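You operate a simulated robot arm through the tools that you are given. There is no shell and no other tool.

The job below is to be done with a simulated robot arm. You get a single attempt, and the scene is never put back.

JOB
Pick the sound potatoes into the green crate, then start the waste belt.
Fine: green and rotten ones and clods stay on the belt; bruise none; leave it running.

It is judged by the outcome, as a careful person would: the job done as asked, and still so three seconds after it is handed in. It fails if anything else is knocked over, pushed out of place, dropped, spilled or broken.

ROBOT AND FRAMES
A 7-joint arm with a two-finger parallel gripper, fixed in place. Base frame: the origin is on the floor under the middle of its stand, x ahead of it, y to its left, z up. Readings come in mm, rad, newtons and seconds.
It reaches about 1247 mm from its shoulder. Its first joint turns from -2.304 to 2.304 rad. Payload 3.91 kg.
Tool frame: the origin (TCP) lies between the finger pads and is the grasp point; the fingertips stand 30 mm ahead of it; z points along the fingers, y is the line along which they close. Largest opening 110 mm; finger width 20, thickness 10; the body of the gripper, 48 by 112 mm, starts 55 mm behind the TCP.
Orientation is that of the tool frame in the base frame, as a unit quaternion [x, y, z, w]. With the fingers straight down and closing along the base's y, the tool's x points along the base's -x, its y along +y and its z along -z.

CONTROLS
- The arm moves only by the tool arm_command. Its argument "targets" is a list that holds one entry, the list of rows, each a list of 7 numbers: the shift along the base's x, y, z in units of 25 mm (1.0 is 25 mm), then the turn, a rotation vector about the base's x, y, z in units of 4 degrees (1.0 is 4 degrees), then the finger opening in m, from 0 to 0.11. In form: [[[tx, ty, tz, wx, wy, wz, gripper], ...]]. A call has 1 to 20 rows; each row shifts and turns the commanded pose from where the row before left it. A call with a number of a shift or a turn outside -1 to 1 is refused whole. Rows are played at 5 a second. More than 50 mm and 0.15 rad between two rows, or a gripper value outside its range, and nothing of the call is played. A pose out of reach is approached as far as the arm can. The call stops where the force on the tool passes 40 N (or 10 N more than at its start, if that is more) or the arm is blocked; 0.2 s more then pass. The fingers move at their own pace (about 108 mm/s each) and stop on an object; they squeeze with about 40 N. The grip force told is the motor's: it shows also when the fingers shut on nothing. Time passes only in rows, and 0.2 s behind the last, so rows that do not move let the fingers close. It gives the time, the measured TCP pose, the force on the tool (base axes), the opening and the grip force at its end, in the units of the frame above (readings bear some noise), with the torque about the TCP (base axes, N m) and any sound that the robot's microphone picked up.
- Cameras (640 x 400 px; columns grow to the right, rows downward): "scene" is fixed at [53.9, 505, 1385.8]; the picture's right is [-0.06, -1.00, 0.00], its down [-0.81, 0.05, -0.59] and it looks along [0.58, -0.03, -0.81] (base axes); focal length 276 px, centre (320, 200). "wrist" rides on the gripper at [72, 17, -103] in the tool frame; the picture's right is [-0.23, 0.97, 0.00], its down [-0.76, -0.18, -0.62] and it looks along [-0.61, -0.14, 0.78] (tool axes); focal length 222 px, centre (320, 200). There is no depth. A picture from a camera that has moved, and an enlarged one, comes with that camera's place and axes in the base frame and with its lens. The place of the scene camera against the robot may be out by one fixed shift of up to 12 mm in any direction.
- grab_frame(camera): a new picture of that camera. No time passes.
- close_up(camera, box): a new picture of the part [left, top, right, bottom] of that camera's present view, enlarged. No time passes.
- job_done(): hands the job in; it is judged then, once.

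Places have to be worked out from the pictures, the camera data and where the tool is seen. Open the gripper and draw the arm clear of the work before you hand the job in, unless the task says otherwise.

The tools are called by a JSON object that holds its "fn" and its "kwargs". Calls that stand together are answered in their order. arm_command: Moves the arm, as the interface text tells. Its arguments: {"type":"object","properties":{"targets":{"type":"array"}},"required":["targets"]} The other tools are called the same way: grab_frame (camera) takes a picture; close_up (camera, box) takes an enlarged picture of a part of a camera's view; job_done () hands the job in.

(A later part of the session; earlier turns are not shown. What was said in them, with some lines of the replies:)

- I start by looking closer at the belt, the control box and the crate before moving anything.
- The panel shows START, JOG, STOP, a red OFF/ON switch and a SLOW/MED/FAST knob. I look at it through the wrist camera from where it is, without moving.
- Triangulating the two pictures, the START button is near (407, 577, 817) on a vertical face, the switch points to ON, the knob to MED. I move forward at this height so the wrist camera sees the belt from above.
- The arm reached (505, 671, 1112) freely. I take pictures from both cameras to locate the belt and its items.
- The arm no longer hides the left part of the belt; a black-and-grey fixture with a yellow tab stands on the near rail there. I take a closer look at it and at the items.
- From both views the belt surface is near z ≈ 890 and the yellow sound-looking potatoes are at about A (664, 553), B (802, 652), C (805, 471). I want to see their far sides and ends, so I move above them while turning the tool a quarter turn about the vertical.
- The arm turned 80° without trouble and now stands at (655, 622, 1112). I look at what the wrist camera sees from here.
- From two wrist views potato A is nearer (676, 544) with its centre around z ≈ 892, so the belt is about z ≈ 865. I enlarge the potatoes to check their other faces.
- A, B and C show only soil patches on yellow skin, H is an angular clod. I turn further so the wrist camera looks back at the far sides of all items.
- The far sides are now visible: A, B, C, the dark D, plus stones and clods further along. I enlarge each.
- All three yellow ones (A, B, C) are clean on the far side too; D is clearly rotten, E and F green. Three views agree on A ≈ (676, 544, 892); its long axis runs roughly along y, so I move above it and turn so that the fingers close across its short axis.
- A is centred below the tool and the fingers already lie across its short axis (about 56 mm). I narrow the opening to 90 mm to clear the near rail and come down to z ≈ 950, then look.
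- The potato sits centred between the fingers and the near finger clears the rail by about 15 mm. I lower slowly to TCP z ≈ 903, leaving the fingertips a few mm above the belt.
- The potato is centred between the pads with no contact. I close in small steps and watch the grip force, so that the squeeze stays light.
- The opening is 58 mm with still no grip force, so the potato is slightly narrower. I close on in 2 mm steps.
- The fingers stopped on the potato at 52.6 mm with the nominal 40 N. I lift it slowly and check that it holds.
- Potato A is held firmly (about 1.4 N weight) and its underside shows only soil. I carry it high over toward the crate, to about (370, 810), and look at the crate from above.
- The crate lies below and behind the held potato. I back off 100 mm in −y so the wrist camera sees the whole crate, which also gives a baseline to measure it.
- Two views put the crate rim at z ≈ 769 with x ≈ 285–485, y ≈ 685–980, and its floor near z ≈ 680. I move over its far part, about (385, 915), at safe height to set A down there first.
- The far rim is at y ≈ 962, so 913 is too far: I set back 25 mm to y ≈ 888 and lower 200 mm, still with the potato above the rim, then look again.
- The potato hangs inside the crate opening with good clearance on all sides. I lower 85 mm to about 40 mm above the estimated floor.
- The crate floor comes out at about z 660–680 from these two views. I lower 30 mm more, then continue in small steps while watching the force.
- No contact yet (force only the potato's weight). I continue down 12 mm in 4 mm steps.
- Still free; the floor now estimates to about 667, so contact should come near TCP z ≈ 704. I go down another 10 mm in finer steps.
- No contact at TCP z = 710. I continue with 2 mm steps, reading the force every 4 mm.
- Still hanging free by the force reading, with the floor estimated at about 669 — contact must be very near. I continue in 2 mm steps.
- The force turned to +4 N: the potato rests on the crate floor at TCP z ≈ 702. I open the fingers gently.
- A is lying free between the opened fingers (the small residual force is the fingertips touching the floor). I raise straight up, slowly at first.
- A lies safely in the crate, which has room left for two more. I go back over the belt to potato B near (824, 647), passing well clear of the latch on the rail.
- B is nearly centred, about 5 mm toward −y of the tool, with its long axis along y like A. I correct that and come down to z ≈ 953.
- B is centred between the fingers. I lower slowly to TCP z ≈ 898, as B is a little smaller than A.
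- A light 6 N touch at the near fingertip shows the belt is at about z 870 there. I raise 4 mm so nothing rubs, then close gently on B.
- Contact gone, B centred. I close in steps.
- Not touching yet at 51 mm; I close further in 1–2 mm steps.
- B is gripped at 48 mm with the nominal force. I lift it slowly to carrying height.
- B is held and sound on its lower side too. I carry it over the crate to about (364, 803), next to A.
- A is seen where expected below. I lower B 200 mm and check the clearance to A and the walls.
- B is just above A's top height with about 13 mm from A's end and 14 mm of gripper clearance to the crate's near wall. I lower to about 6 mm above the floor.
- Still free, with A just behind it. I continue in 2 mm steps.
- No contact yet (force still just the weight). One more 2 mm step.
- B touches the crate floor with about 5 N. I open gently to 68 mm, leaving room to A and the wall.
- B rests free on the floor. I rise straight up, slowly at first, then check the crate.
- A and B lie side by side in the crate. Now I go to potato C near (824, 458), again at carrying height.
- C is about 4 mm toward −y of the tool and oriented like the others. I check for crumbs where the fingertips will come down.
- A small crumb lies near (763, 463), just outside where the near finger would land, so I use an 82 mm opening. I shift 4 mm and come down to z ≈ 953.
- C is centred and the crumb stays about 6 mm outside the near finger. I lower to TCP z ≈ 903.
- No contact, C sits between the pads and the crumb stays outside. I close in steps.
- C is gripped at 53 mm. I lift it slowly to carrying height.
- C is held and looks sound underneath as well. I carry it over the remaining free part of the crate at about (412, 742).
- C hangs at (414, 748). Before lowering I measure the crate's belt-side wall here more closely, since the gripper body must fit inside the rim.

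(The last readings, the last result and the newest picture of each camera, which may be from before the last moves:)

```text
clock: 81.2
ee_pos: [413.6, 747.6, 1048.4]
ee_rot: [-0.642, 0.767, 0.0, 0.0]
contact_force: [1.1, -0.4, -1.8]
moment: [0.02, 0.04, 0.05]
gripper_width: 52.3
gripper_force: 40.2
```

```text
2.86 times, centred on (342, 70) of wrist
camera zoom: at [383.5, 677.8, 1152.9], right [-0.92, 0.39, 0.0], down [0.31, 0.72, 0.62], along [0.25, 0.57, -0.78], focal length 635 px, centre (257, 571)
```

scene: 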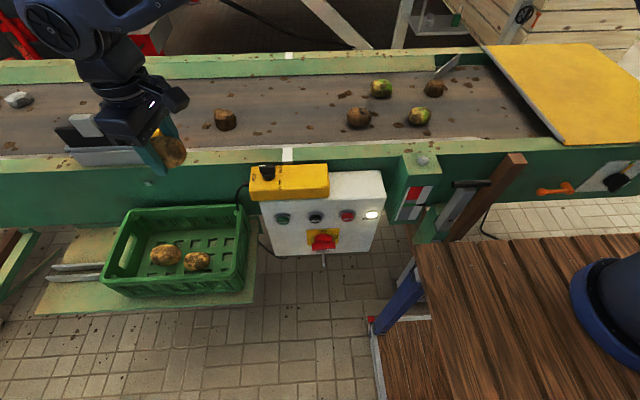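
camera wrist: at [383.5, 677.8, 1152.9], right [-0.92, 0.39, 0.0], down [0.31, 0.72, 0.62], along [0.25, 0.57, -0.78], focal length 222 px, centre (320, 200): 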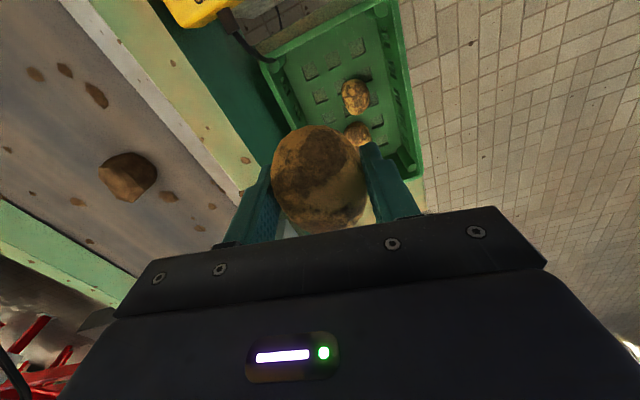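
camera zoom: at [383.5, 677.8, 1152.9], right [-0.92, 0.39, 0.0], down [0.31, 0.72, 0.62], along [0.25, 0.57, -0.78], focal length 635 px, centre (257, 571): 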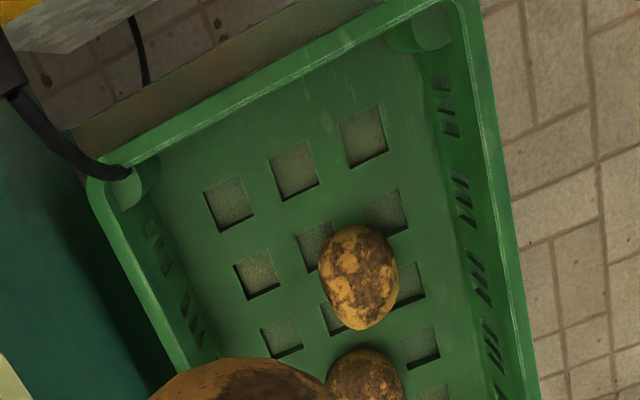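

The crate's inner opening here spans x ≈ 296–471 and B's tip is at y ≈ 773, so I shift C to about (394, 738), away from the wall and from the cable at the corner, and lower to z ≈ 780.

{"fn": "arm_command", "kwargs": {"targets": [[[-0.4, -0.16, 0, 0, 0, 0, 0.05], [-0.36, -0.16, -0.3, 0, 0, 0, 0.05], [0, 0, -0.8, 0, 0, 0, 0.05], [0, 0, -0.9, 0, 0, 0, 0.05], [0, 0, -0.9, 0, 0, 0, 0.05], [0, 0, -0.9, 0, 0, 0, 0.05], [0, 0, -0.9, 0, 0, 0, 0.05], [0, 0, -0.9, 0, 0, 0, 0.05], [0, 0, -0.9, 0, 0, 0, 0.05], [0, 0, -0.9, 0, 0, 0, 0.05], [0, 0, -0.9, 0, 0, 0, 0.05], [0, 0, -0.9, 0, 0, 0, 0.05], [0, 0, -0.9, 0, 0, 0, 0.05], [0, 0, -0.4, 0, 0, 0, 0.05]]]}}

{"fn": "grab_frame", "kwargs": {"camera": "wrist"}}

{"fn": "close_up", "kwargs": {"camera": "scene", "box": [80, 170, 280, 295]}}

```text
clock: 84.2
ee_pos: [393.9, 735.5, 783.6]
ee_rot: [-0.642, 0.766, -0.001, 0.0]
contact_force: [-1.1, -0.2, -1.5]
moment: [-0.01, 0.03, 0.03]
gripper_width: 52.5
gripper_force: 40.0
```

```text
taken
camera wrist: at [365.1, 666.6, 887.5], right [-0.92, 0.39, 0.0], down [0.31, 0.72, 0.62], along [0.25, 0.57, -0.78], focal length 222 px, centre (320, 200)
```

wrist: 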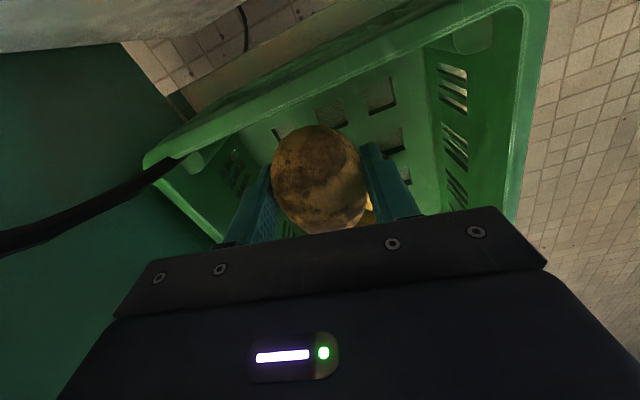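

```text
3.20 times, centred on (180, 232) of scene
camera zoom: at [53.9, 505.0, 1385.8], right [-0.06, -1.0, 0.0], down [-0.81, 0.05, -0.59], along [0.58, -0.03, -0.81], focal length 882 px, centre (768, 96)
```

zoom: 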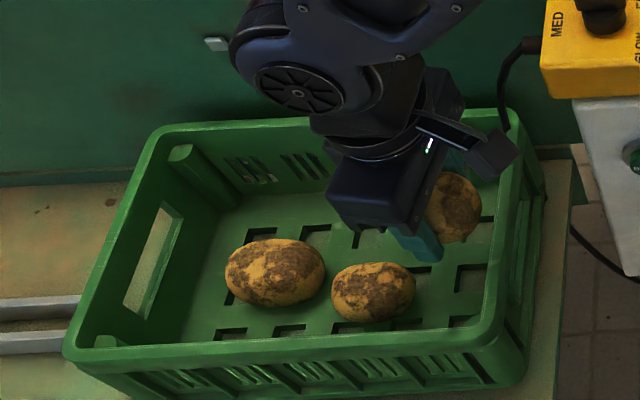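

C hangs clear: about 10 mm to the end wall, 17 mm to the corner post, and the cable stays at x ≥ 463. I nudge 2 mm in +y and lower to about 10 mm above the floor.

{"fn": "arm_command", "kwargs": {"targets": [[[0, 0.05, -0.5, 0, 0, 0, 0.05], [0, 0.05, -0.5, 0, 0, 0, 0.05], [0, 0, -0.5, 0, 0, 0, 0.05], [0, 0, -0.4, 0, 0, 0, 0.05], [0, 0, -0.3, 0, 0, 0, 0.05], [0, 0, -0.3, 0, 0, 0, 0.05], [0, 0, -0.15, 0, 0, 0, 0.05]]]}}

{"fn": "grab_frame", "kwargs": {"camera": "wrist"}}

{"fn": "close_up", "kwargs": {"camera": "scene", "box": [140, 180, 268, 260]}}

```text
clock: 85.8
ee_pos: [394.4, 740.1, 718.6]
ee_rot: [-0.643, 0.766, 0.0, 0.0]
contact_force: [0.3, 0.1, -0.6]
moment: [-0.02, 0.02, -0.01]
gripper_width: 52.3
gripper_force: 40.1
```

```text
taken
camera wrist: at [365.3, 670.8, 822.2], right [-0.92, 0.39, 0.0], down [0.31, 0.72, 0.62], along [0.25, 0.57, -0.78], focal length 222 px, centre (320, 200)
```

wrist: 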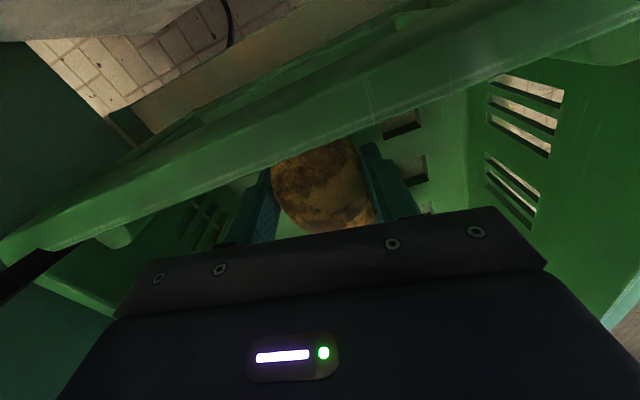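

```text
5.00 times, centred on (204, 220) of scene
camera zoom: at [53.9, 505.0, 1385.8], right [-0.06, -1.0, 0.0], down [-0.81, 0.05, -0.59], along [0.58, -0.03, -0.81], focal length 1378 px, centre (900, 100)
```

zoom: 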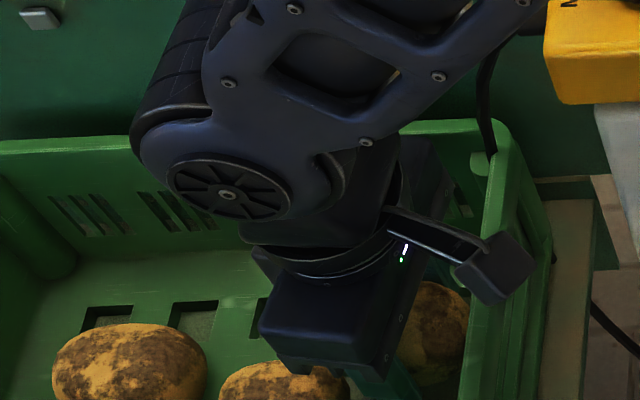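

The remaining descent is about 13 mm and the camera housing still clears the rim. I go on in small steps with force checks.

{"fn": "arm_command", "kwargs": {"targets": [[[0, 0, -0.15, 0, 0, 0, 0.05], [0, 0, -0.1, 0, 0, 0, 0.05], [0, 0, -0.08, 0, 0, 0, 0.05]]]}}

```text
clock: 86.6
ee_pos: [395.0, 738.8, 709.9]
ee_rot: [-0.643, 0.766, 0.0, 0.0]
contact_force: [0.4, -0.8, 0.4]
moment: [-0.03, -0.01, 0.0]
gripper_width: 52.4
gripper_force: 39.8
```

{"fn": "arm_command", "kwargs": {"targets": [[[0, 0, -0.08, 0, 0, 0, 0.05]]]}}

```text
clock: 87.0
ee_pos: [395.0, 738.3, 708.5]
ee_rot: [-0.643, 0.766, 0.0, 0.0]
contact_force: [-0.5, 0.0, -1.6]
moment: [0.04, 0.02, -0.01]
gripper_width: 52.7
gripper_force: 39.8
```

Force still only shows the weight. Another 2 mm step.

{"fn": "arm_command", "kwargs": {"targets": [[[0, 0, -0.08, 0, 0, 0, 0.05]]]}}

```text
clock: 87.4
ee_pos: [394.1, 738.6, 706.5]
ee_rot: [-0.643, 0.766, 0.0, 0.0]
contact_force: [0.1, -0.4, -0.4]
moment: [-0.04, 0.02, 0.0]
gripper_width: 52.5
gripper_force: 40.5
```

{"fn": "arm_command", "kwargs": {"targets": [[[0, 0, -0.06, 0, 0, 0, 0.05]]]}}

```text
clock: 87.8
ee_pos: [393.6, 739.2, 704.7]
ee_rot: [-0.643, 0.766, 0.0, 0.0]
contact_force: [-0.2, 1.7, 0.4]
moment: [0.03, 0.02, -0.03]
gripper_width: 52.4
gripper_force: 39.7
```

Possibly just touching at z ≈ 704.7; one more 1.5 mm step to be sure.

{"fn": "arm_command", "kwargs": {"targets": [[[0, 0, -0.06, 0, 0, 0, 0.05]]]}}

```text
clock: 88.2
ee_pos: [394.0, 737.5, 703.9]
ee_rot: [-0.642, 0.767, 0.001, 0.001]
contact_force: [-2.4, -5.2, 18.6]
moment: [0.02, 0.3, 0.04]
gripper_width: 52.5
gripper_force: 40.1
```

Contact with about 18 N now. I back up 1.5 mm to relieve it, then open gently.

{"fn": "arm_command", "kwargs": {"targets": [[[0, 0, 0.06, 0, 0, 0, 0.05], [0, 0, 0, 0, 0, 0, 0.053], [0, 0, 0, 0, 0, 0, 0.0545], [0, 0, 0, 0, 0, 0, 0.057], [0, 0, 0, 0, 0, 0, 0.062], [0, 0, 0, 0, 0, 0, 0.068], [0, 0, 0, 0, 0, 0, 0.072]]]}}

{"fn": "grab_frame", "kwargs": {"camera": "wrist"}}

```text
clock: 89.8
ee_pos: [394.3, 737.3, 704.8]
ee_rot: [-0.643, 0.766, 0.0, 0.001]
contact_force: [0.1, -0.2, 0.3]
moment: [-0.03, 0.0, 0.02]
gripper_width: 72.2
gripper_force: 0.0
```

```text
taken
camera wrist: at [366.0, 669.3, 808.0], right [-0.92, 0.39, 0.0], down [0.31, 0.72, 0.62], along [0.24, 0.57, -0.78], focal length 222 px, centre (320, 200)
```

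wrist: 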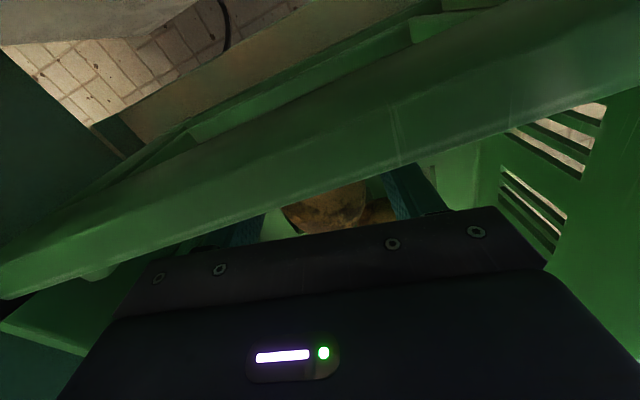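

Fingers are open and unloaded. I rise straight up, slowly at first, and check the crate.

{"fn": "arm_command", "kwargs": {"targets": [[[0, 0, 0.2, 0, 0, 0, 0.072], [0, 0, 0.4, 0, 0, 0, 0.072], [0, 0, 0.6, 0, 0, 0, 0.072], [0, 0, 0.8, 0, 0, 0, 0.072], [0, 0, 1, 0, 0, 0, 0.072], [0, 0, 1, 0, 0, 0, 0.072], [0, 0, 1, 0, 0, 0, 0.072], [0, 0, 1, 0, 0, 0, 0.072], [0, 0, 1, 0, 0, 0, 0.072], [0, 0, 1, 0, 0, 0, 0.072], [0, 0, 1, 0, 0, 0, 0.072], [0, 0, 1, 0, 0, 0, 0.072], [0, 0, 1, 0, 0, 0, 0.072], [0, 0, 1, 0, 0, 0, 0.072], [0, 0, 1, 0, 0, 0, 0.072], [0, 0, 0.8, 0, 0, 0, 0.072]]]}}

{"fn": "grab_frame", "kwargs": {"camera": "wrist"}}

{"fn": "grab_frame", "kwargs": {"camera": "scene"}}

{"fn": "close_up", "kwargs": {"camera": "scene", "box": [80, 180, 272, 300]}}

```text
clock: 93.2
ee_pos: [396.2, 738.9, 1049.5]
ee_rot: [-0.643, 0.766, 0.0, 0.0]
contact_force: [-0.2, 0.5, -0.4]
moment: [0.01, 0.01, 0.02]
gripper_width: 72.1
gripper_force: 0.0
```

```text
taken
camera wrist: at [366.3, 669.5, 1153.3], right [-0.92, 0.39, 0.0], down [0.31, 0.72, 0.62], along [0.24, 0.57, -0.78], focal length 222 px, centre (320, 200)
```

wrist: 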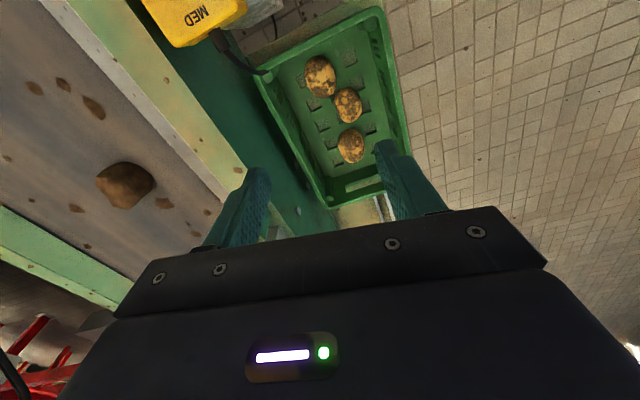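

```text
taken
```

scene: 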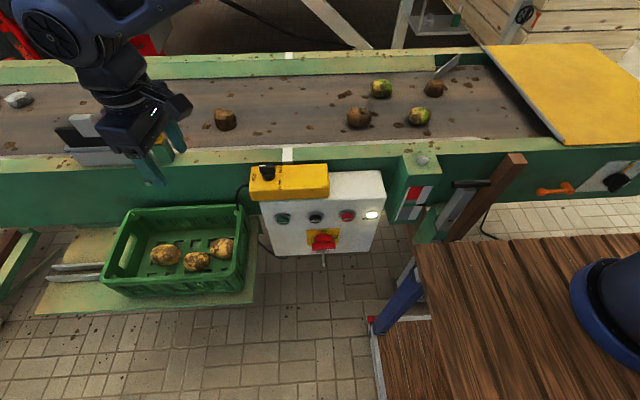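

```text
3.33 times, centred on (176, 240) of scene
camera zoom: at [53.9, 505.0, 1385.8], right [-0.06, -1.0, 0.0], down [-0.81, 0.05, -0.59], along [0.58, -0.03, -0.81], focal length 918 px, centre (800, 67)
```

zoom: 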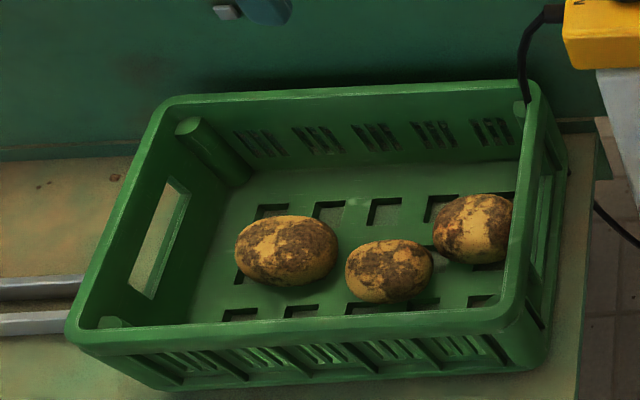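

All three sound potatoes rest in the crate; the belt keeps two green, one rotten and the clods. Before pressing anything I look closely at the panel labels, the switch, the tension gauge and the lamp.

{"fn": "close_up", "kwargs": {"camera": "scene", "box": [270, 205, 334, 245]}}

{"fn": "close_up", "kwargs": {"camera": "scene", "box": [330, 200, 394, 240]}}

{"fn": "close_up", "kwargs": {"camera": "scene", "box": [300, 222, 364, 262]}}

{"fn": "close_up", "kwargs": {"camera": "scene", "box": [245, 155, 341, 215]}}

{"fn": "close_up", "kwargs": {"camera": "scene", "box": [380, 145, 508, 225]}}

{"fn": "close_up", "kwargs": {"camera": "scene", "box": [420, 40, 580, 140]}}

```text
10.00 times, centred on (302, 225) of scene
camera zoom: at [53.9, 505.0, 1385.8], right [-0.06, -1.0, 0.0], down [-0.81, 0.05, -0.59], along [0.58, -0.03, -0.81], focal length 2755 px, centre (500, -50)
```

zoom: 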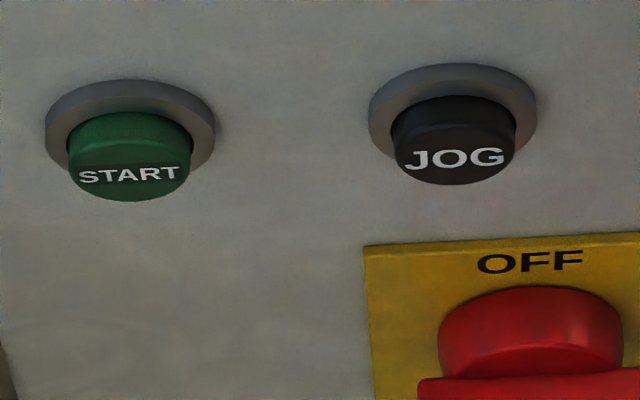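

```text
10.00 times, centred on (362, 220) of scene
camera zoom: at [53.9, 505.0, 1385.8], right [-0.06, -1.0, 0.0], down [-0.81, 0.05, -0.59], along [0.58, -0.03, -0.81], focal length 2755 px, centre (-100, 0)
```

zoom: 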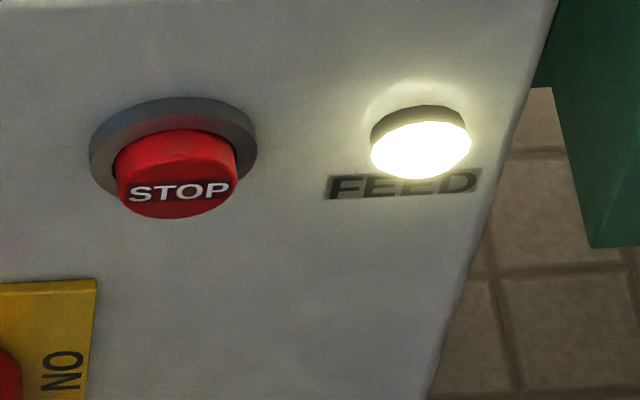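

```text
10.00 times, centred on (332, 242) of scene
camera zoom: at [53.9, 505.0, 1385.8], right [-0.06, -1.0, 0.0], down [-0.81, 0.05, -0.59], along [0.58, -0.03, -0.81], focal length 2755 px, centre (200, -220)
```

zoom: 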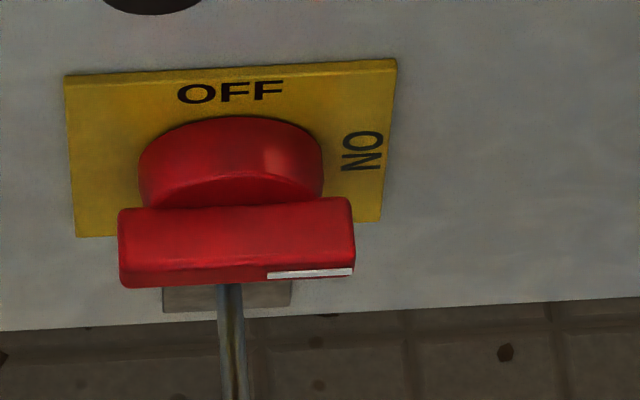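

```text
6.67 times, centred on (293, 185) of scene
camera zoom: at [53.9, 505.0, 1385.8], right [-0.06, -1.0, 0.0], down [-0.81, 0.05, -0.59], along [0.58, -0.03, -0.81], focal length 1837 px, centre (500, 300)
```

zoom: 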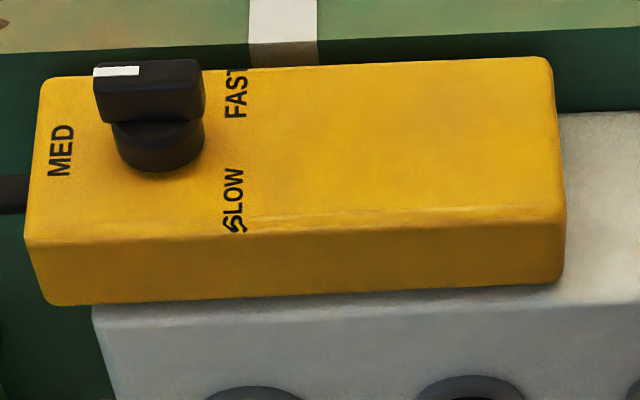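

```text
5.00 times, centred on (444, 185) of scene
camera zoom: at [53.9, 505.0, 1385.8], right [-0.06, -1.0, 0.0], down [-0.81, 0.05, -0.59], along [0.58, -0.03, -0.81], focal length 1378 px, centre (-300, 275)
```

zoom: 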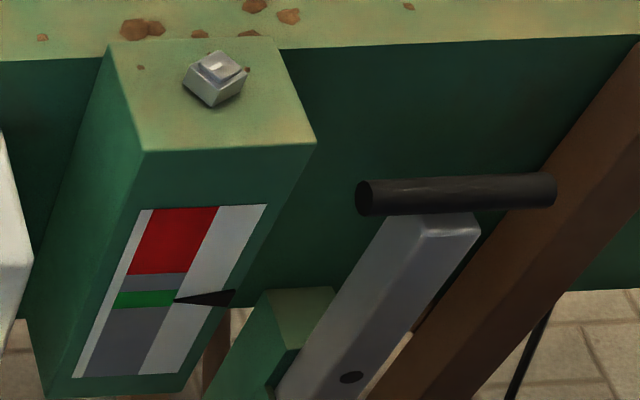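

```text
4.00 times, centred on (500, 90) of scene
camera zoom: at [53.9, 505.0, 1385.8], right [-0.06, -1.0, 0.0], down [-0.81, 0.05, -0.59], along [0.58, -0.03, -0.81], focal length 1102 px, centre (-400, 640)
```

zoom: 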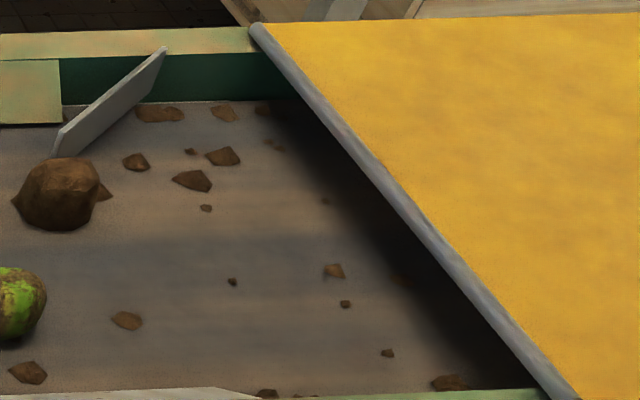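

The feed lamp is lit, the isolator stands at ON, the gauge pointer is in green and the knob at MED, so only START is needed. I back the arm away from the crate to a staging place in front of the panel, turning the tool back and closing the fingers.

{"fn": "arm_command", "kwargs": {"targets": [[[-0.3, -0.28, 0, 0, 0, -1, 0.072], [-0.3, -0.28, 0, 0, 0, -1, 0.06], [-0.3, -0.28, 0, 0, 0, -1, 0.05], [-0.3, -0.28, 0, 0, 0, -1, 0.04], [-0.3, -0.28, 0, 0, 0, -1, 0.03], [-0.3, -0.28, 0, 0, 0, -1, 0.02], [-0.3, -0.28, 0, 0, 0, -1, 0.01], [-0.3, -0.28, 0, 0, 0, -1, 0.004], [-0.3, -0.28, 0, 0, 0, -1, 0.002], [-0.3, -0.28, 0, 0, 0, -1, 0.002], [-0.3, -0.28, 0, 0, 0, -1, 0.002], [-0.3, -0.28, 0, 0, 0, -1, 0.002], [-0.3, -0.28, 0, 0, 0, -1, 0.002], [-0.3, -0.28, 0, 0, 0, -1, 0.002], [-0.3, -0.28, 0, 0, 0, -1, 0.002], [-0.3, -0.28, 0, 0, 0, -1, 0.002], [-0.3, -0.28, 0, 0, 0, -1, 0.002], [-0.3, -0.28, 0, 0, 0, -1, 0.002], [-0.3, -0.28, 0, 0, 0, -1, 0.002], [-0.3, -0.28, 0, 0, 0, -1, 0.002]]]}}

{"fn": "grab_frame", "kwargs": {"camera": "wrist"}}

{"fn": "grab_frame", "kwargs": {"camera": "scene"}}

```text
clock: 97.4
ee_pos: [245.7, 599.7, 1050.2]
ee_rot: [0.001, 1.0, 0.0, -0.001]
contact_force: [0.1, 1.0, 0.1]
moment: [-0.01, -0.02, 0.0]
gripper_width: 0.0
gripper_force: 37.4
```

```text
taken
camera wrist: at [172.1, 615.9, 1153.5], right [0.23, 0.97, 0.0], down [0.76, -0.18, 0.62], along [0.61, -0.14, -0.78], focal length 222 px, centre (320, 200)
```

wrist: 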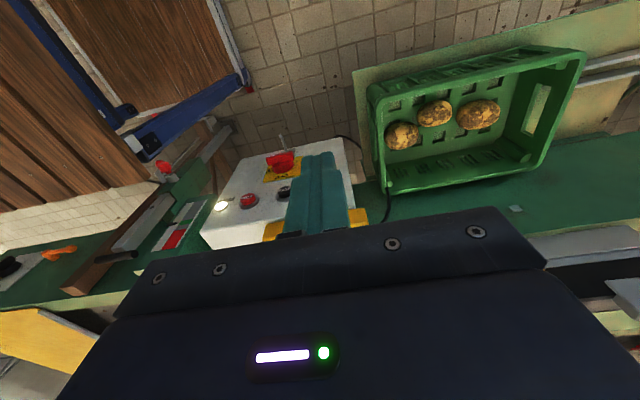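

```text
taken
```

scene: 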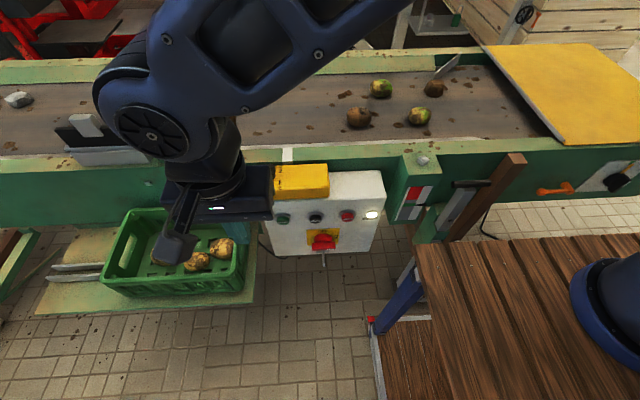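

The arm is in front of the panel with fingers closed. I tilt the tool 60° forward so the fingertips point at the panel, while lowering to about (270, 577, 900).

{"fn": "arm_command", "kwargs": {"targets": [[[0.067, -0.06, -0.4, 0, -1, 0, 0.0], [0.067, -0.06, -0.4, 0, -1, 0, 0.0], [0.067, -0.06, -0.4, 0, -1, 0, 0.0], [0.067, -0.06, -0.4, 0, -1, 0, 0.0], [0.067, -0.06, -0.4, 0, -1, 0, 0.0], [0.067, -0.06, -0.4, 0, -1, 0, 0.0], [0.067, -0.06, -0.4, 0, -1, 0, 0.0], [0.067, -0.06, -0.4, 0, -1, 0, 0.0], [0.067, -0.06, -0.4, 0, -1, 0, 0.0], [0.067, -0.06, -0.4, 0, -1, 0, 0.0], [0.067, -0.06, -0.4, 0, -1, 0, 0.0], [0.067, -0.06, -0.4, 0, -1, 0, 0.0], [0.067, -0.06, -0.4, 0, -1, 0, 0.0], [0.067, -0.06, -0.4, 0, -1, 0, 0.0], [0.067, -0.06, -0.4, 0, -1, 0, 0.0]]]}}

{"fn": "grab_frame", "kwargs": {"camera": "wrist"}}

{"fn": "grab_frame", "kwargs": {"camera": "scene"}}

```text
clock: 100.6
ee_pos: [271.7, 575.9, 900.1]
ee_rot: [0.0, 0.866, 0.0, 0.501]
contact_force: [0.5, -0.3, 0.3]
moment: [0.0, 0.03, 0.0]
gripper_width: 0.4
gripper_force: 37.8
```

```text
taken
camera wrist: at [145.2, 592.2, 889.6], right [0.11, 0.97, 0.2], down [-0.16, -0.18, 0.97], along [0.98, -0.14, 0.14], focal length 222 px, centre (320, 200)
```

wrist: 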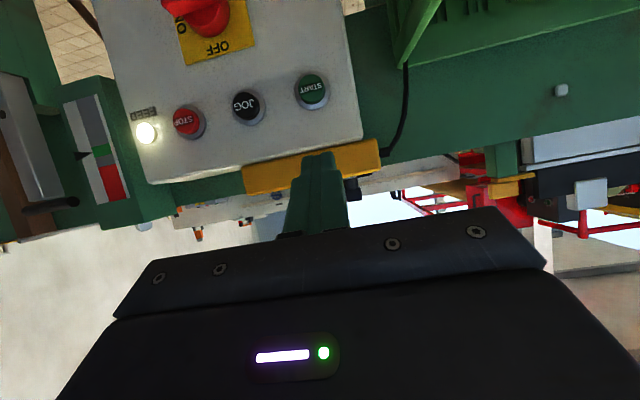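

```text
taken
```

scene: 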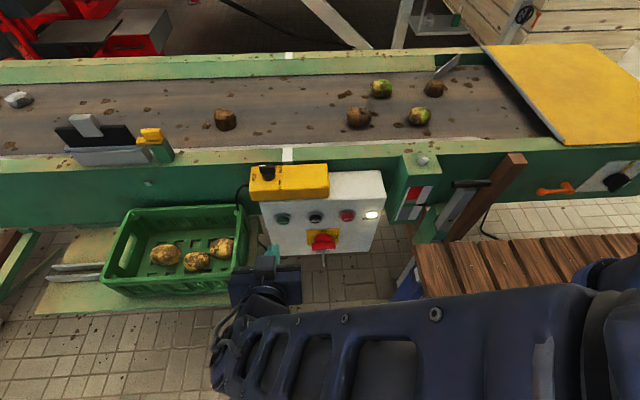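

From this and the first view the START cap centre comes out at about (411, 570, 802), the panel being vertical. I tilt 15° more and stage the fingertips about 40 mm in front of the button.

{"fn": "arm_command", "kwargs": {"targets": [[[0, -0.06, -0.95, 0, -0.94, 0, 0.0], [0, -0.06, -0.95, 0, -0.94, 0, 0.0], [0, -0.06, -0.95, 0, -0.94, 0, 0.0], [0, -0.06, -0.95, 0, -0.94, 0, 0.0], [0.8, 0, 0, 0, 0, 0, 0.0], [0.8, 0, 0, 0, 0, 0, 0.0], [0.8, 0, 0, 0, 0, 0, 0.0]]]}}

{"fn": "grab_frame", "kwargs": {"camera": "wrist"}}

{"fn": "grab_frame", "kwargs": {"camera": "scene"}}

{"fn": "close_up", "kwargs": {"camera": "scene", "box": [230, 180, 390, 280]}}

```text
clock: 102.2
ee_pos: [330.1, 570.1, 807.5]
ee_rot: [-0.001, 0.794, 0.0, 0.608]
contact_force: [0.0, 0.5, 0.1]
moment: [0.02, -0.01, 0.04]
gripper_width: 0.0
gripper_force: 37.8
```

```text
taken
camera wrist: at [211.6, 586.4, 763.7], right [0.06, 0.97, 0.22], down [-0.41, -0.18, 0.9], along [0.91, -0.14, 0.38], focal length 222 px, centre (320, 200)
```

wrist: 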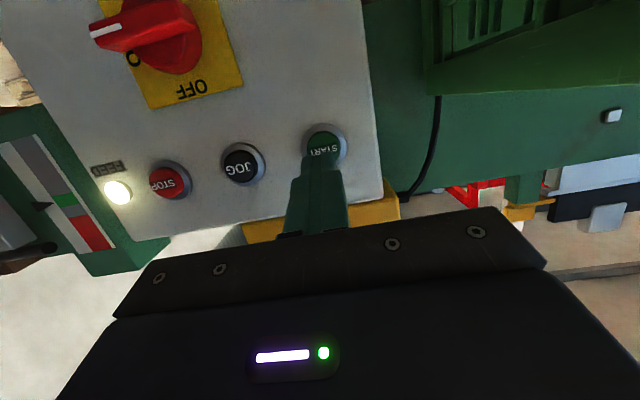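

```text
taken
```

scene: 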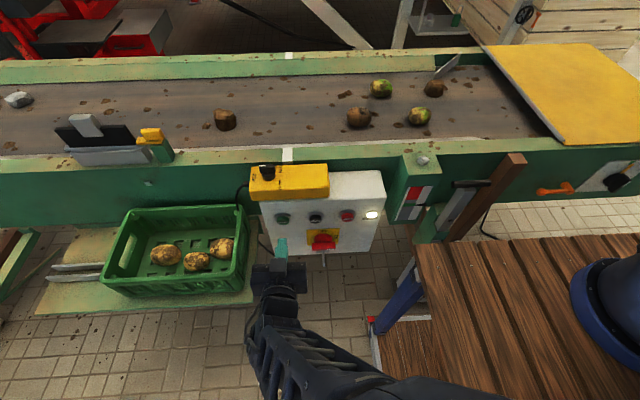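

```text
4.00 times, centred on (310, 230) of scene
camera zoom: at [53.9, 505.0, 1385.8], right [-0.06, -1.0, 0.0], down [-0.81, 0.05, -0.59], along [0.58, -0.03, -0.81], focal length 1102 px, centre (360, 80)
```

zoom: 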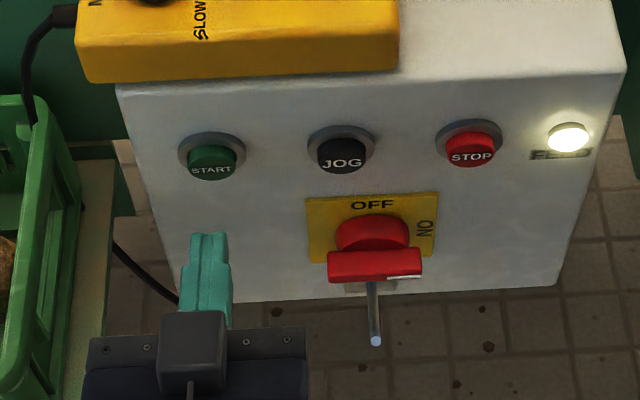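

Fingertips are in line with START (cap centre ≈ (412, 570, 800)). I lower 5 mm and advance 37 mm, stopping a few millimetres short of the cap.

{"fn": "arm_command", "kwargs": {"targets": [[[0.4, 0, -0.2, 0, 0, 0, 0.0], [0.5, 0, 0, 0, 0, 0, 0.0], [0.4, 0, 0, 0, 0, 0, 0.0], [0.2, 0, 0, 0, 0, 0, 0.0]]]}}

{"fn": "close_up", "kwargs": {"camera": "wrist", "box": [200, 60, 456, 220]}}

{"fn": "close_up", "kwargs": {"camera": "scene", "box": [250, 200, 330, 250]}}

```text
clock: 103.2
ee_pos: [369.3, 570.7, 801.0]
ee_rot: [0.0, 0.794, 0.001, 0.608]
contact_force: [1.2, 1.3, 0.5]
moment: [0.01, 0.02, 0.0]
gripper_width: 0.0
gripper_force: 37.3
```

```text
2.50 times, centred on (328, 140) of wrist
camera zoom: at [250.4, 586.4, 757.8], right [0.06, 0.97, 0.22], down [-0.41, -0.18, 0.9], along [0.91, -0.14, 0.38], focal length 555 px, centre (300, 350)
```

zoom: 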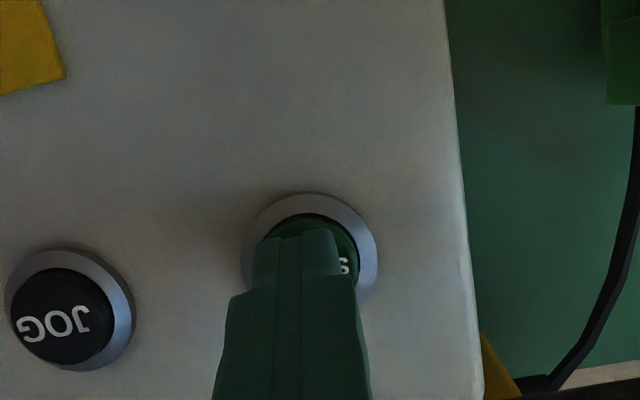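

```text
8.00 times, centred on (290, 225) of scene
camera zoom: at [53.9, 505.0, 1385.8], right [-0.06, -1.0, 0.0], down [-0.81, 0.05, -0.59], along [0.58, -0.03, -0.81], focal length 2204 px, centre (560, 0)
```

zoom: 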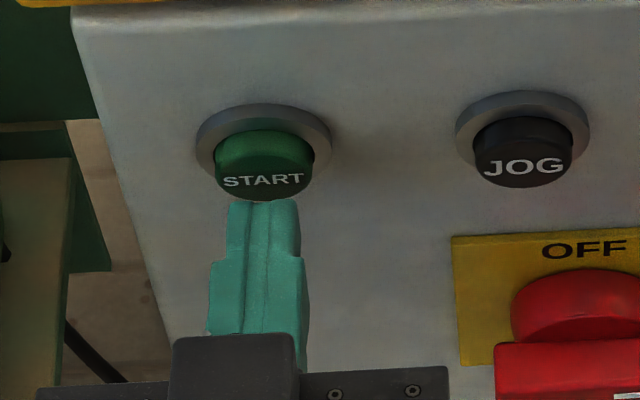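

The tip is right in front of the cap with no contact yet. I press forward in 2.5 mm steps and listen.

{"fn": "arm_command", "kwargs": {"targets": [[[0.1, 0, 0, 0, 0, 0, 0.0], [0.1, 0, 0, 0, 0, 0, 0.0], [0.1, 0, 0, 0, 0, 0, 0.0]]]}}

{"fn": "close_up", "kwargs": {"camera": "scene", "box": [250, 200, 330, 250]}}

```text
clock: 104.0
ee_pos: [375.9, 569.4, 798.9]
ee_rot: [-0.001, 0.794, 0.001, 0.608]
contact_force: [-0.4, 0.0, 0.4]
moment: [0.0, -0.02, -0.01]
gripper_width: 0.0
gripper_force: 37.2
```

```text
8.00 times, centred on (290, 225) of scene
camera zoom: at [53.9, 505.0, 1385.8], right [-0.06, -1.0, 0.0], down [-0.81, 0.05, -0.59], along [0.58, -0.03, -0.81], focal length 2204 px, centre (560, 0)
```

zoom: 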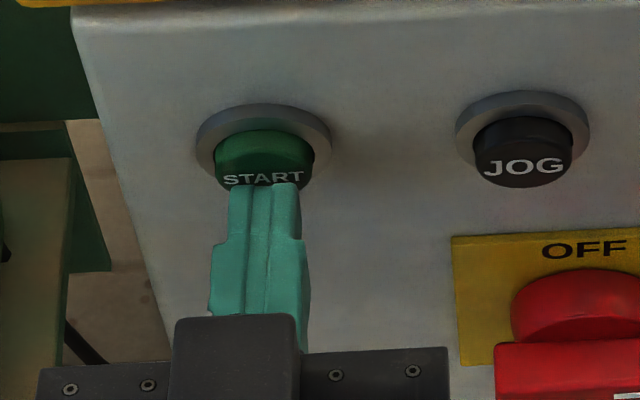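

No contact force yet; the tip now overlaps the lower half of the cap. I continue forward in 2.5 mm steps.

{"fn": "arm_command", "kwargs": {"targets": [[[0.1, 0, 0, 0, 0, 0, 0.0], [0.1, 0, 0, 0, 0, 0, 0.0]]]}}

{"fn": "close_up", "kwargs": {"camera": "scene", "box": [250, 200, 330, 250]}}

```text
clock: 104.6
ee_pos: [379.6, 570.3, 800.3]
ee_rot: [-0.001, 0.793, 0.001, 0.609]
contact_force: [-5.2, -1.6, 0.5]
moment: [-0.01, -0.02, -0.05]
gripper_width: 0.0
gripper_force: 37.5
heard: click
```

```text
8.00 times, centred on (290, 225) of scene
camera zoom: at [53.9, 505.0, 1385.8], right [-0.06, -1.0, 0.0], down [-0.81, 0.05, -0.59], along [0.58, -0.03, -0.81], focal length 2204 px, centre (560, 0)
```

zoom: 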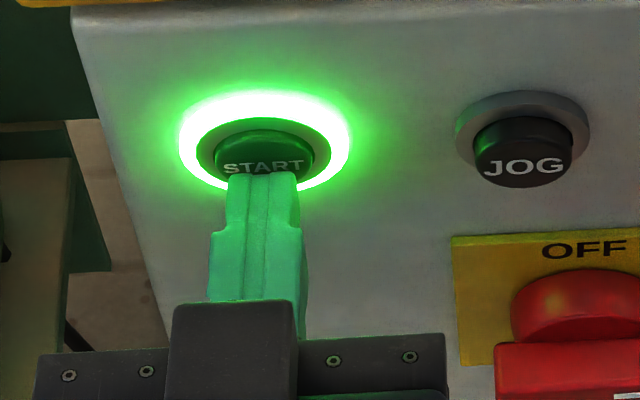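

A click, and START's ring lights green. I draw back straight from the button and check whether the belt keeps running.

{"fn": "arm_command", "kwargs": {"targets": [[[-0.3, 0, 0, 0, 0, 0, 0.0], [-0.6, 0, 0, 0, 0, 0, 0.0], [-0.8, 0, 0, 0, 0, 0, 0.0]]]}}

{"fn": "grab_frame", "kwargs": {"camera": "scene"}}

```text
clock: 105.4
ee_pos: [340.0, 569.7, 798.9]
ee_rot: [0.001, 0.793, -0.001, 0.609]
contact_force: [0.4, -0.3, -1.0]
moment: [-0.03, 0.02, 0.03]
gripper_width: 0.1
gripper_force: 38.2
```

```text
taken
```

scene: 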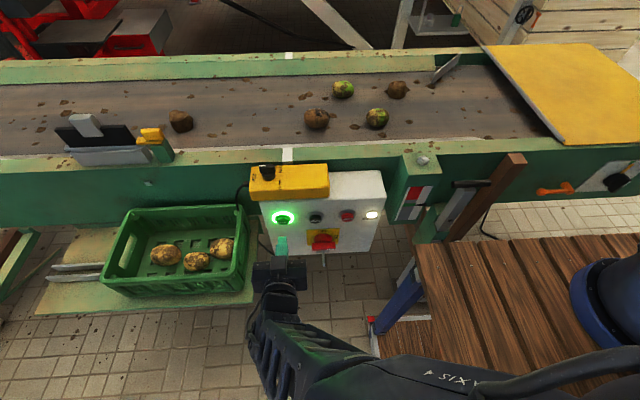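

The ring stays lit and the belt moves: the waste is travelling toward +y (left). I move back a little more and watch how the items pass the rail fixture.

{"fn": "arm_command", "kwargs": {"targets": [[[-0.8, 0, 0, 0, 0, 0, 0.0], [-0.8, 0, 0, 0, 0, 0, 0.0]]]}}

{"fn": "grab_frame", "kwargs": {"camera": "scene"}}

{"fn": "close_up", "kwargs": {"camera": "scene", "box": [0, 70, 240, 220]}}

```text
clock: 106.0
ee_pos: [300.0, 570.4, 798.7]
ee_rot: [0.001, 0.793, 0.0, 0.609]
contact_force: [-0.2, -0.4, -0.8]
moment: [0.02, -0.03, 0.0]
gripper_width: 0.0
gripper_force: 37.6
```

```text
taken
```

scene: 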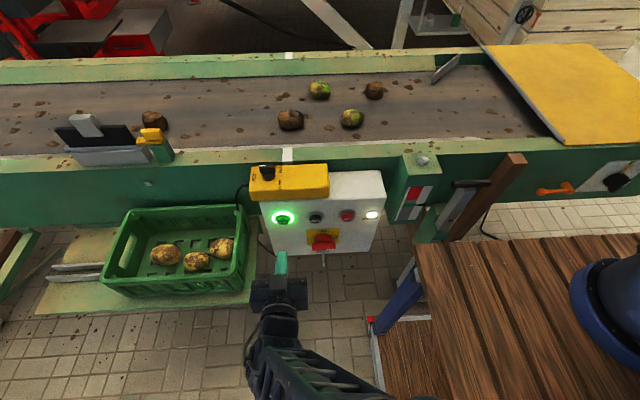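

```text
2.67 times, centred on (120, 145) of scene
camera zoom: at [53.9, 505.0, 1385.8], right [-0.06, -1.0, 0.0], down [-0.81, 0.05, -0.59], along [0.58, -0.03, -0.81], focal length 735 px, centre (853, 347)
```

zoom: 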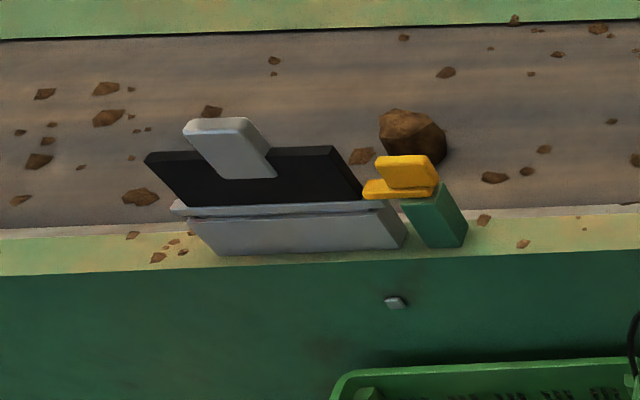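

The clod is passing beside the fixture, which lies along the rail. I raise the arm clear of the panel, opening the gripper, and keep watching the belt.

{"fn": "arm_command", "kwargs": {"targets": [[[-0.6, 0, 0.5, 0, 0, 0, 0.03], [-0.6, 0, 1, 0, 0.5, 0, 0.06], [-0.4, 0, 1, 0, 1, 0, 0.1]]]}}

{"fn": "grab_frame", "kwargs": {"camera": "scene"}}

{"fn": "close_up", "kwargs": {"camera": "scene", "box": [0, 70, 240, 220]}}

```text
clock: 106.8
ee_pos: [258.9, 570.8, 863.7]
ee_rot: [0.0, 0.824, -0.001, 0.567]
contact_force: [-0.5, 0.1, -0.4]
moment: [-0.04, 0.03, -0.03]
gripper_width: 100.1
gripper_force: 0.0
```

```text
taken
```

scene: 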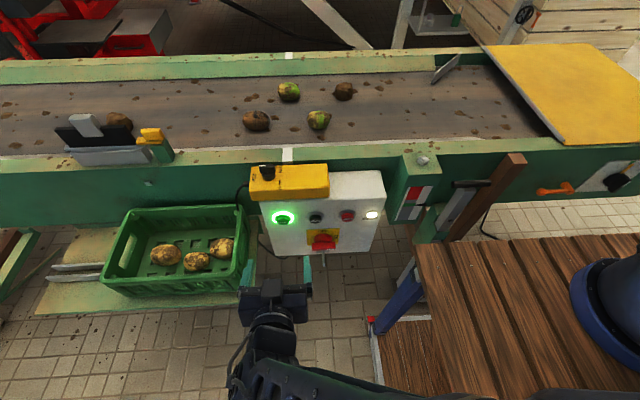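

```text
2.67 times, centred on (120, 145) of scene
camera zoom: at [53.9, 505.0, 1385.8], right [-0.06, -1.0, 0.0], down [-0.81, 0.05, -0.59], along [0.58, -0.03, -0.81], focal length 735 px, centre (853, 347)
```

zoom: 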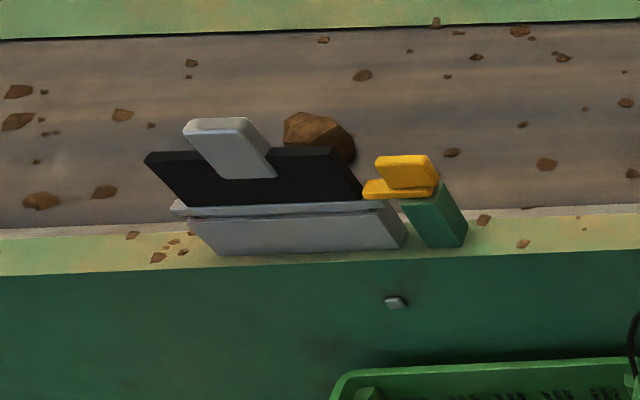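

The clod passes behind the flap without touching. I return the arm toward its starting pose, high and clear of everything, with the gripper open.

{"fn": "arm_command", "kwargs": {"targets": [[[0, 0.1, 0.6, 0, 1, 0, 0.11], [0, 0.1, 0.6, 0, 1, 0, 0.11], [0, 0.1, 0.6, 0, 1, 0, 0.11], [0, 0.1, 0.6, 0, 1, 0, 0.11], [0, 0.1, 0.6, 0, 1, 0, 0.11], [0, 0.1, 0.6, 0, 1, 0, 0.11], [0, 0.1, 0.6, 0, 1, 0, 0.11], [0, 0.1, 0.6, 0, 1, 0, 0.11], [0, 0.1, 0.6, 0, 1, 0, 0.11], [0, 0.1, 0.6, 0, 1, 0, 0.11]]]}}

{"fn": "grab_frame", "kwargs": {"camera": "scene"}}

```text
clock: 109.0
ee_pos: [254.3, 594.8, 1011.6]
ee_rot: [0.0, 0.968, 0.0, 0.25]
contact_force: [-1.1, 0.8, -0.2]
moment: [0.01, -0.04, -0.04]
gripper_width: 110.0
gripper_force: 0.1
```

```text
taken
```

scene: 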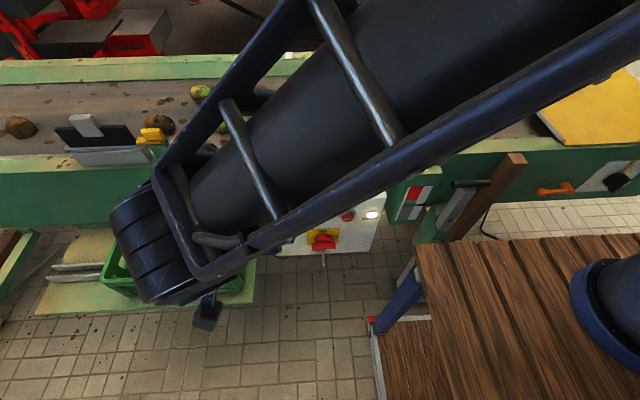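

Belt still moving; the arm just blocks the view for the moment. I finish untilting and rising to near the start pose.

{"fn": "arm_command", "kwargs": {"targets": [[[0.15, 0.4, 0.6, 0, 1, 0, 0.11], [0.15, 0.4, 0.6, 0, 1, 0, 0.11], [0.15, 0.4, 0.6, 0, 1, 0, 0.11], [0.15, 0.4, 0.6, 0, 1, 0, 0.11], [0.15, 0.4, 0.6, 0, 1, 0, 0.11], [0.15, 0.4, 0.6, 0, 1, 0, 0.11], [0.15, 0.4, 0.4, 0, 1, 0, 0.11]]]}}

{"fn": "grab_frame", "kwargs": {"camera": "scene"}}

{"fn": "grab_frame", "kwargs": {"camera": "wrist"}}

```text
clock: 110.6
ee_pos: [283.3, 665.6, 1110.5]
ee_rot: [0.0, 1.0, 0.0, 0.009]
contact_force: [-1.3, 0.8, 0.7]
moment: [0.01, -0.05, 0.02]
gripper_width: 109.9
gripper_force: 0.0
```

```text
taken
```

scene: 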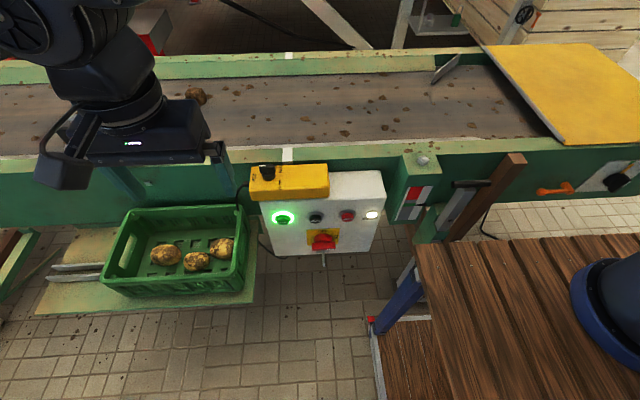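

```text
taken
camera wrist: at [208.8, 682.1, 1213.7], right [0.23, 0.97, 0.0], down [0.75, -0.18, 0.64], along [0.62, -0.14, -0.77], focal length 222 px, centre (320, 200)
```

wrist: 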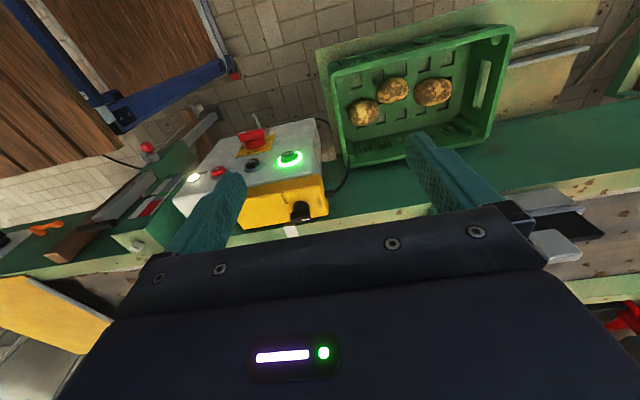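

Arm is back at its clear start pose, gripper open; the three potatoes lie in the crate and START is lit. One short wait to confirm the belt is still moving.

{"fn": "arm_command", "kwargs": {"targets": [[[0, 0, 0, 0, 0, 0, 0.11], [0, 0, 0, 0, 0, 0, 0.11]]]}}

{"fn": "grab_frame", "kwargs": {"camera": "scene"}}

```text
clock: 111.2
ee_pos: [284.2, 666.0, 1112.7]
ee_rot: [0.0, 1.0, 0.0, 0.009]
contact_force: [-0.2, -0.1, 0.3]
moment: [-0.02, 0.03, 0.02]
gripper_width: 110.0
gripper_force: 0.0
```

```text
taken
```

scene: 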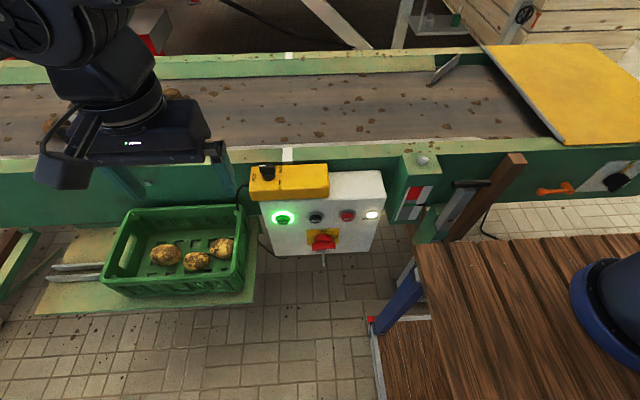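

The crumbs moved on again, so the belt runs steadily with START lit; the sound potatoes are in the crate, the waste stays on the belt, and the arm is clear. I hand the job in.

{"fn": "job_done", "kwargs": {}}

```text
The job is handed in.
```

The three sound potatoes are in the green crate, the waste belt is running, and I have handed the job in.

- **Potatoes:** I checked each of the three from several sides before picking, and saw only soil on the skin. Each was gripped at the gripper's usual 40 N. They were set down on the crate floor, not dropped; the third touched down with a brief push of about 18 N, which I eased before opening the fingers.
- **Left on the belt:** two green potatoes, one rotten one, the clods and the stones were not touched.
- **Belt:** one press on START gave a click and its ring lit green. The belt was still moving about 6 seconds later, at the last check before hand-in. It carries the waste to the left as seen by the scene camera (+y). I left the speed knob at MED and did not touch the main switch.
- **Arm:** it is back near its start pose, gripper open, clear of the belt and panel.

While lowering to the second potato, one fingertip touched the belt with about 6 N. I raised it before closing, and nothing was moved by it.
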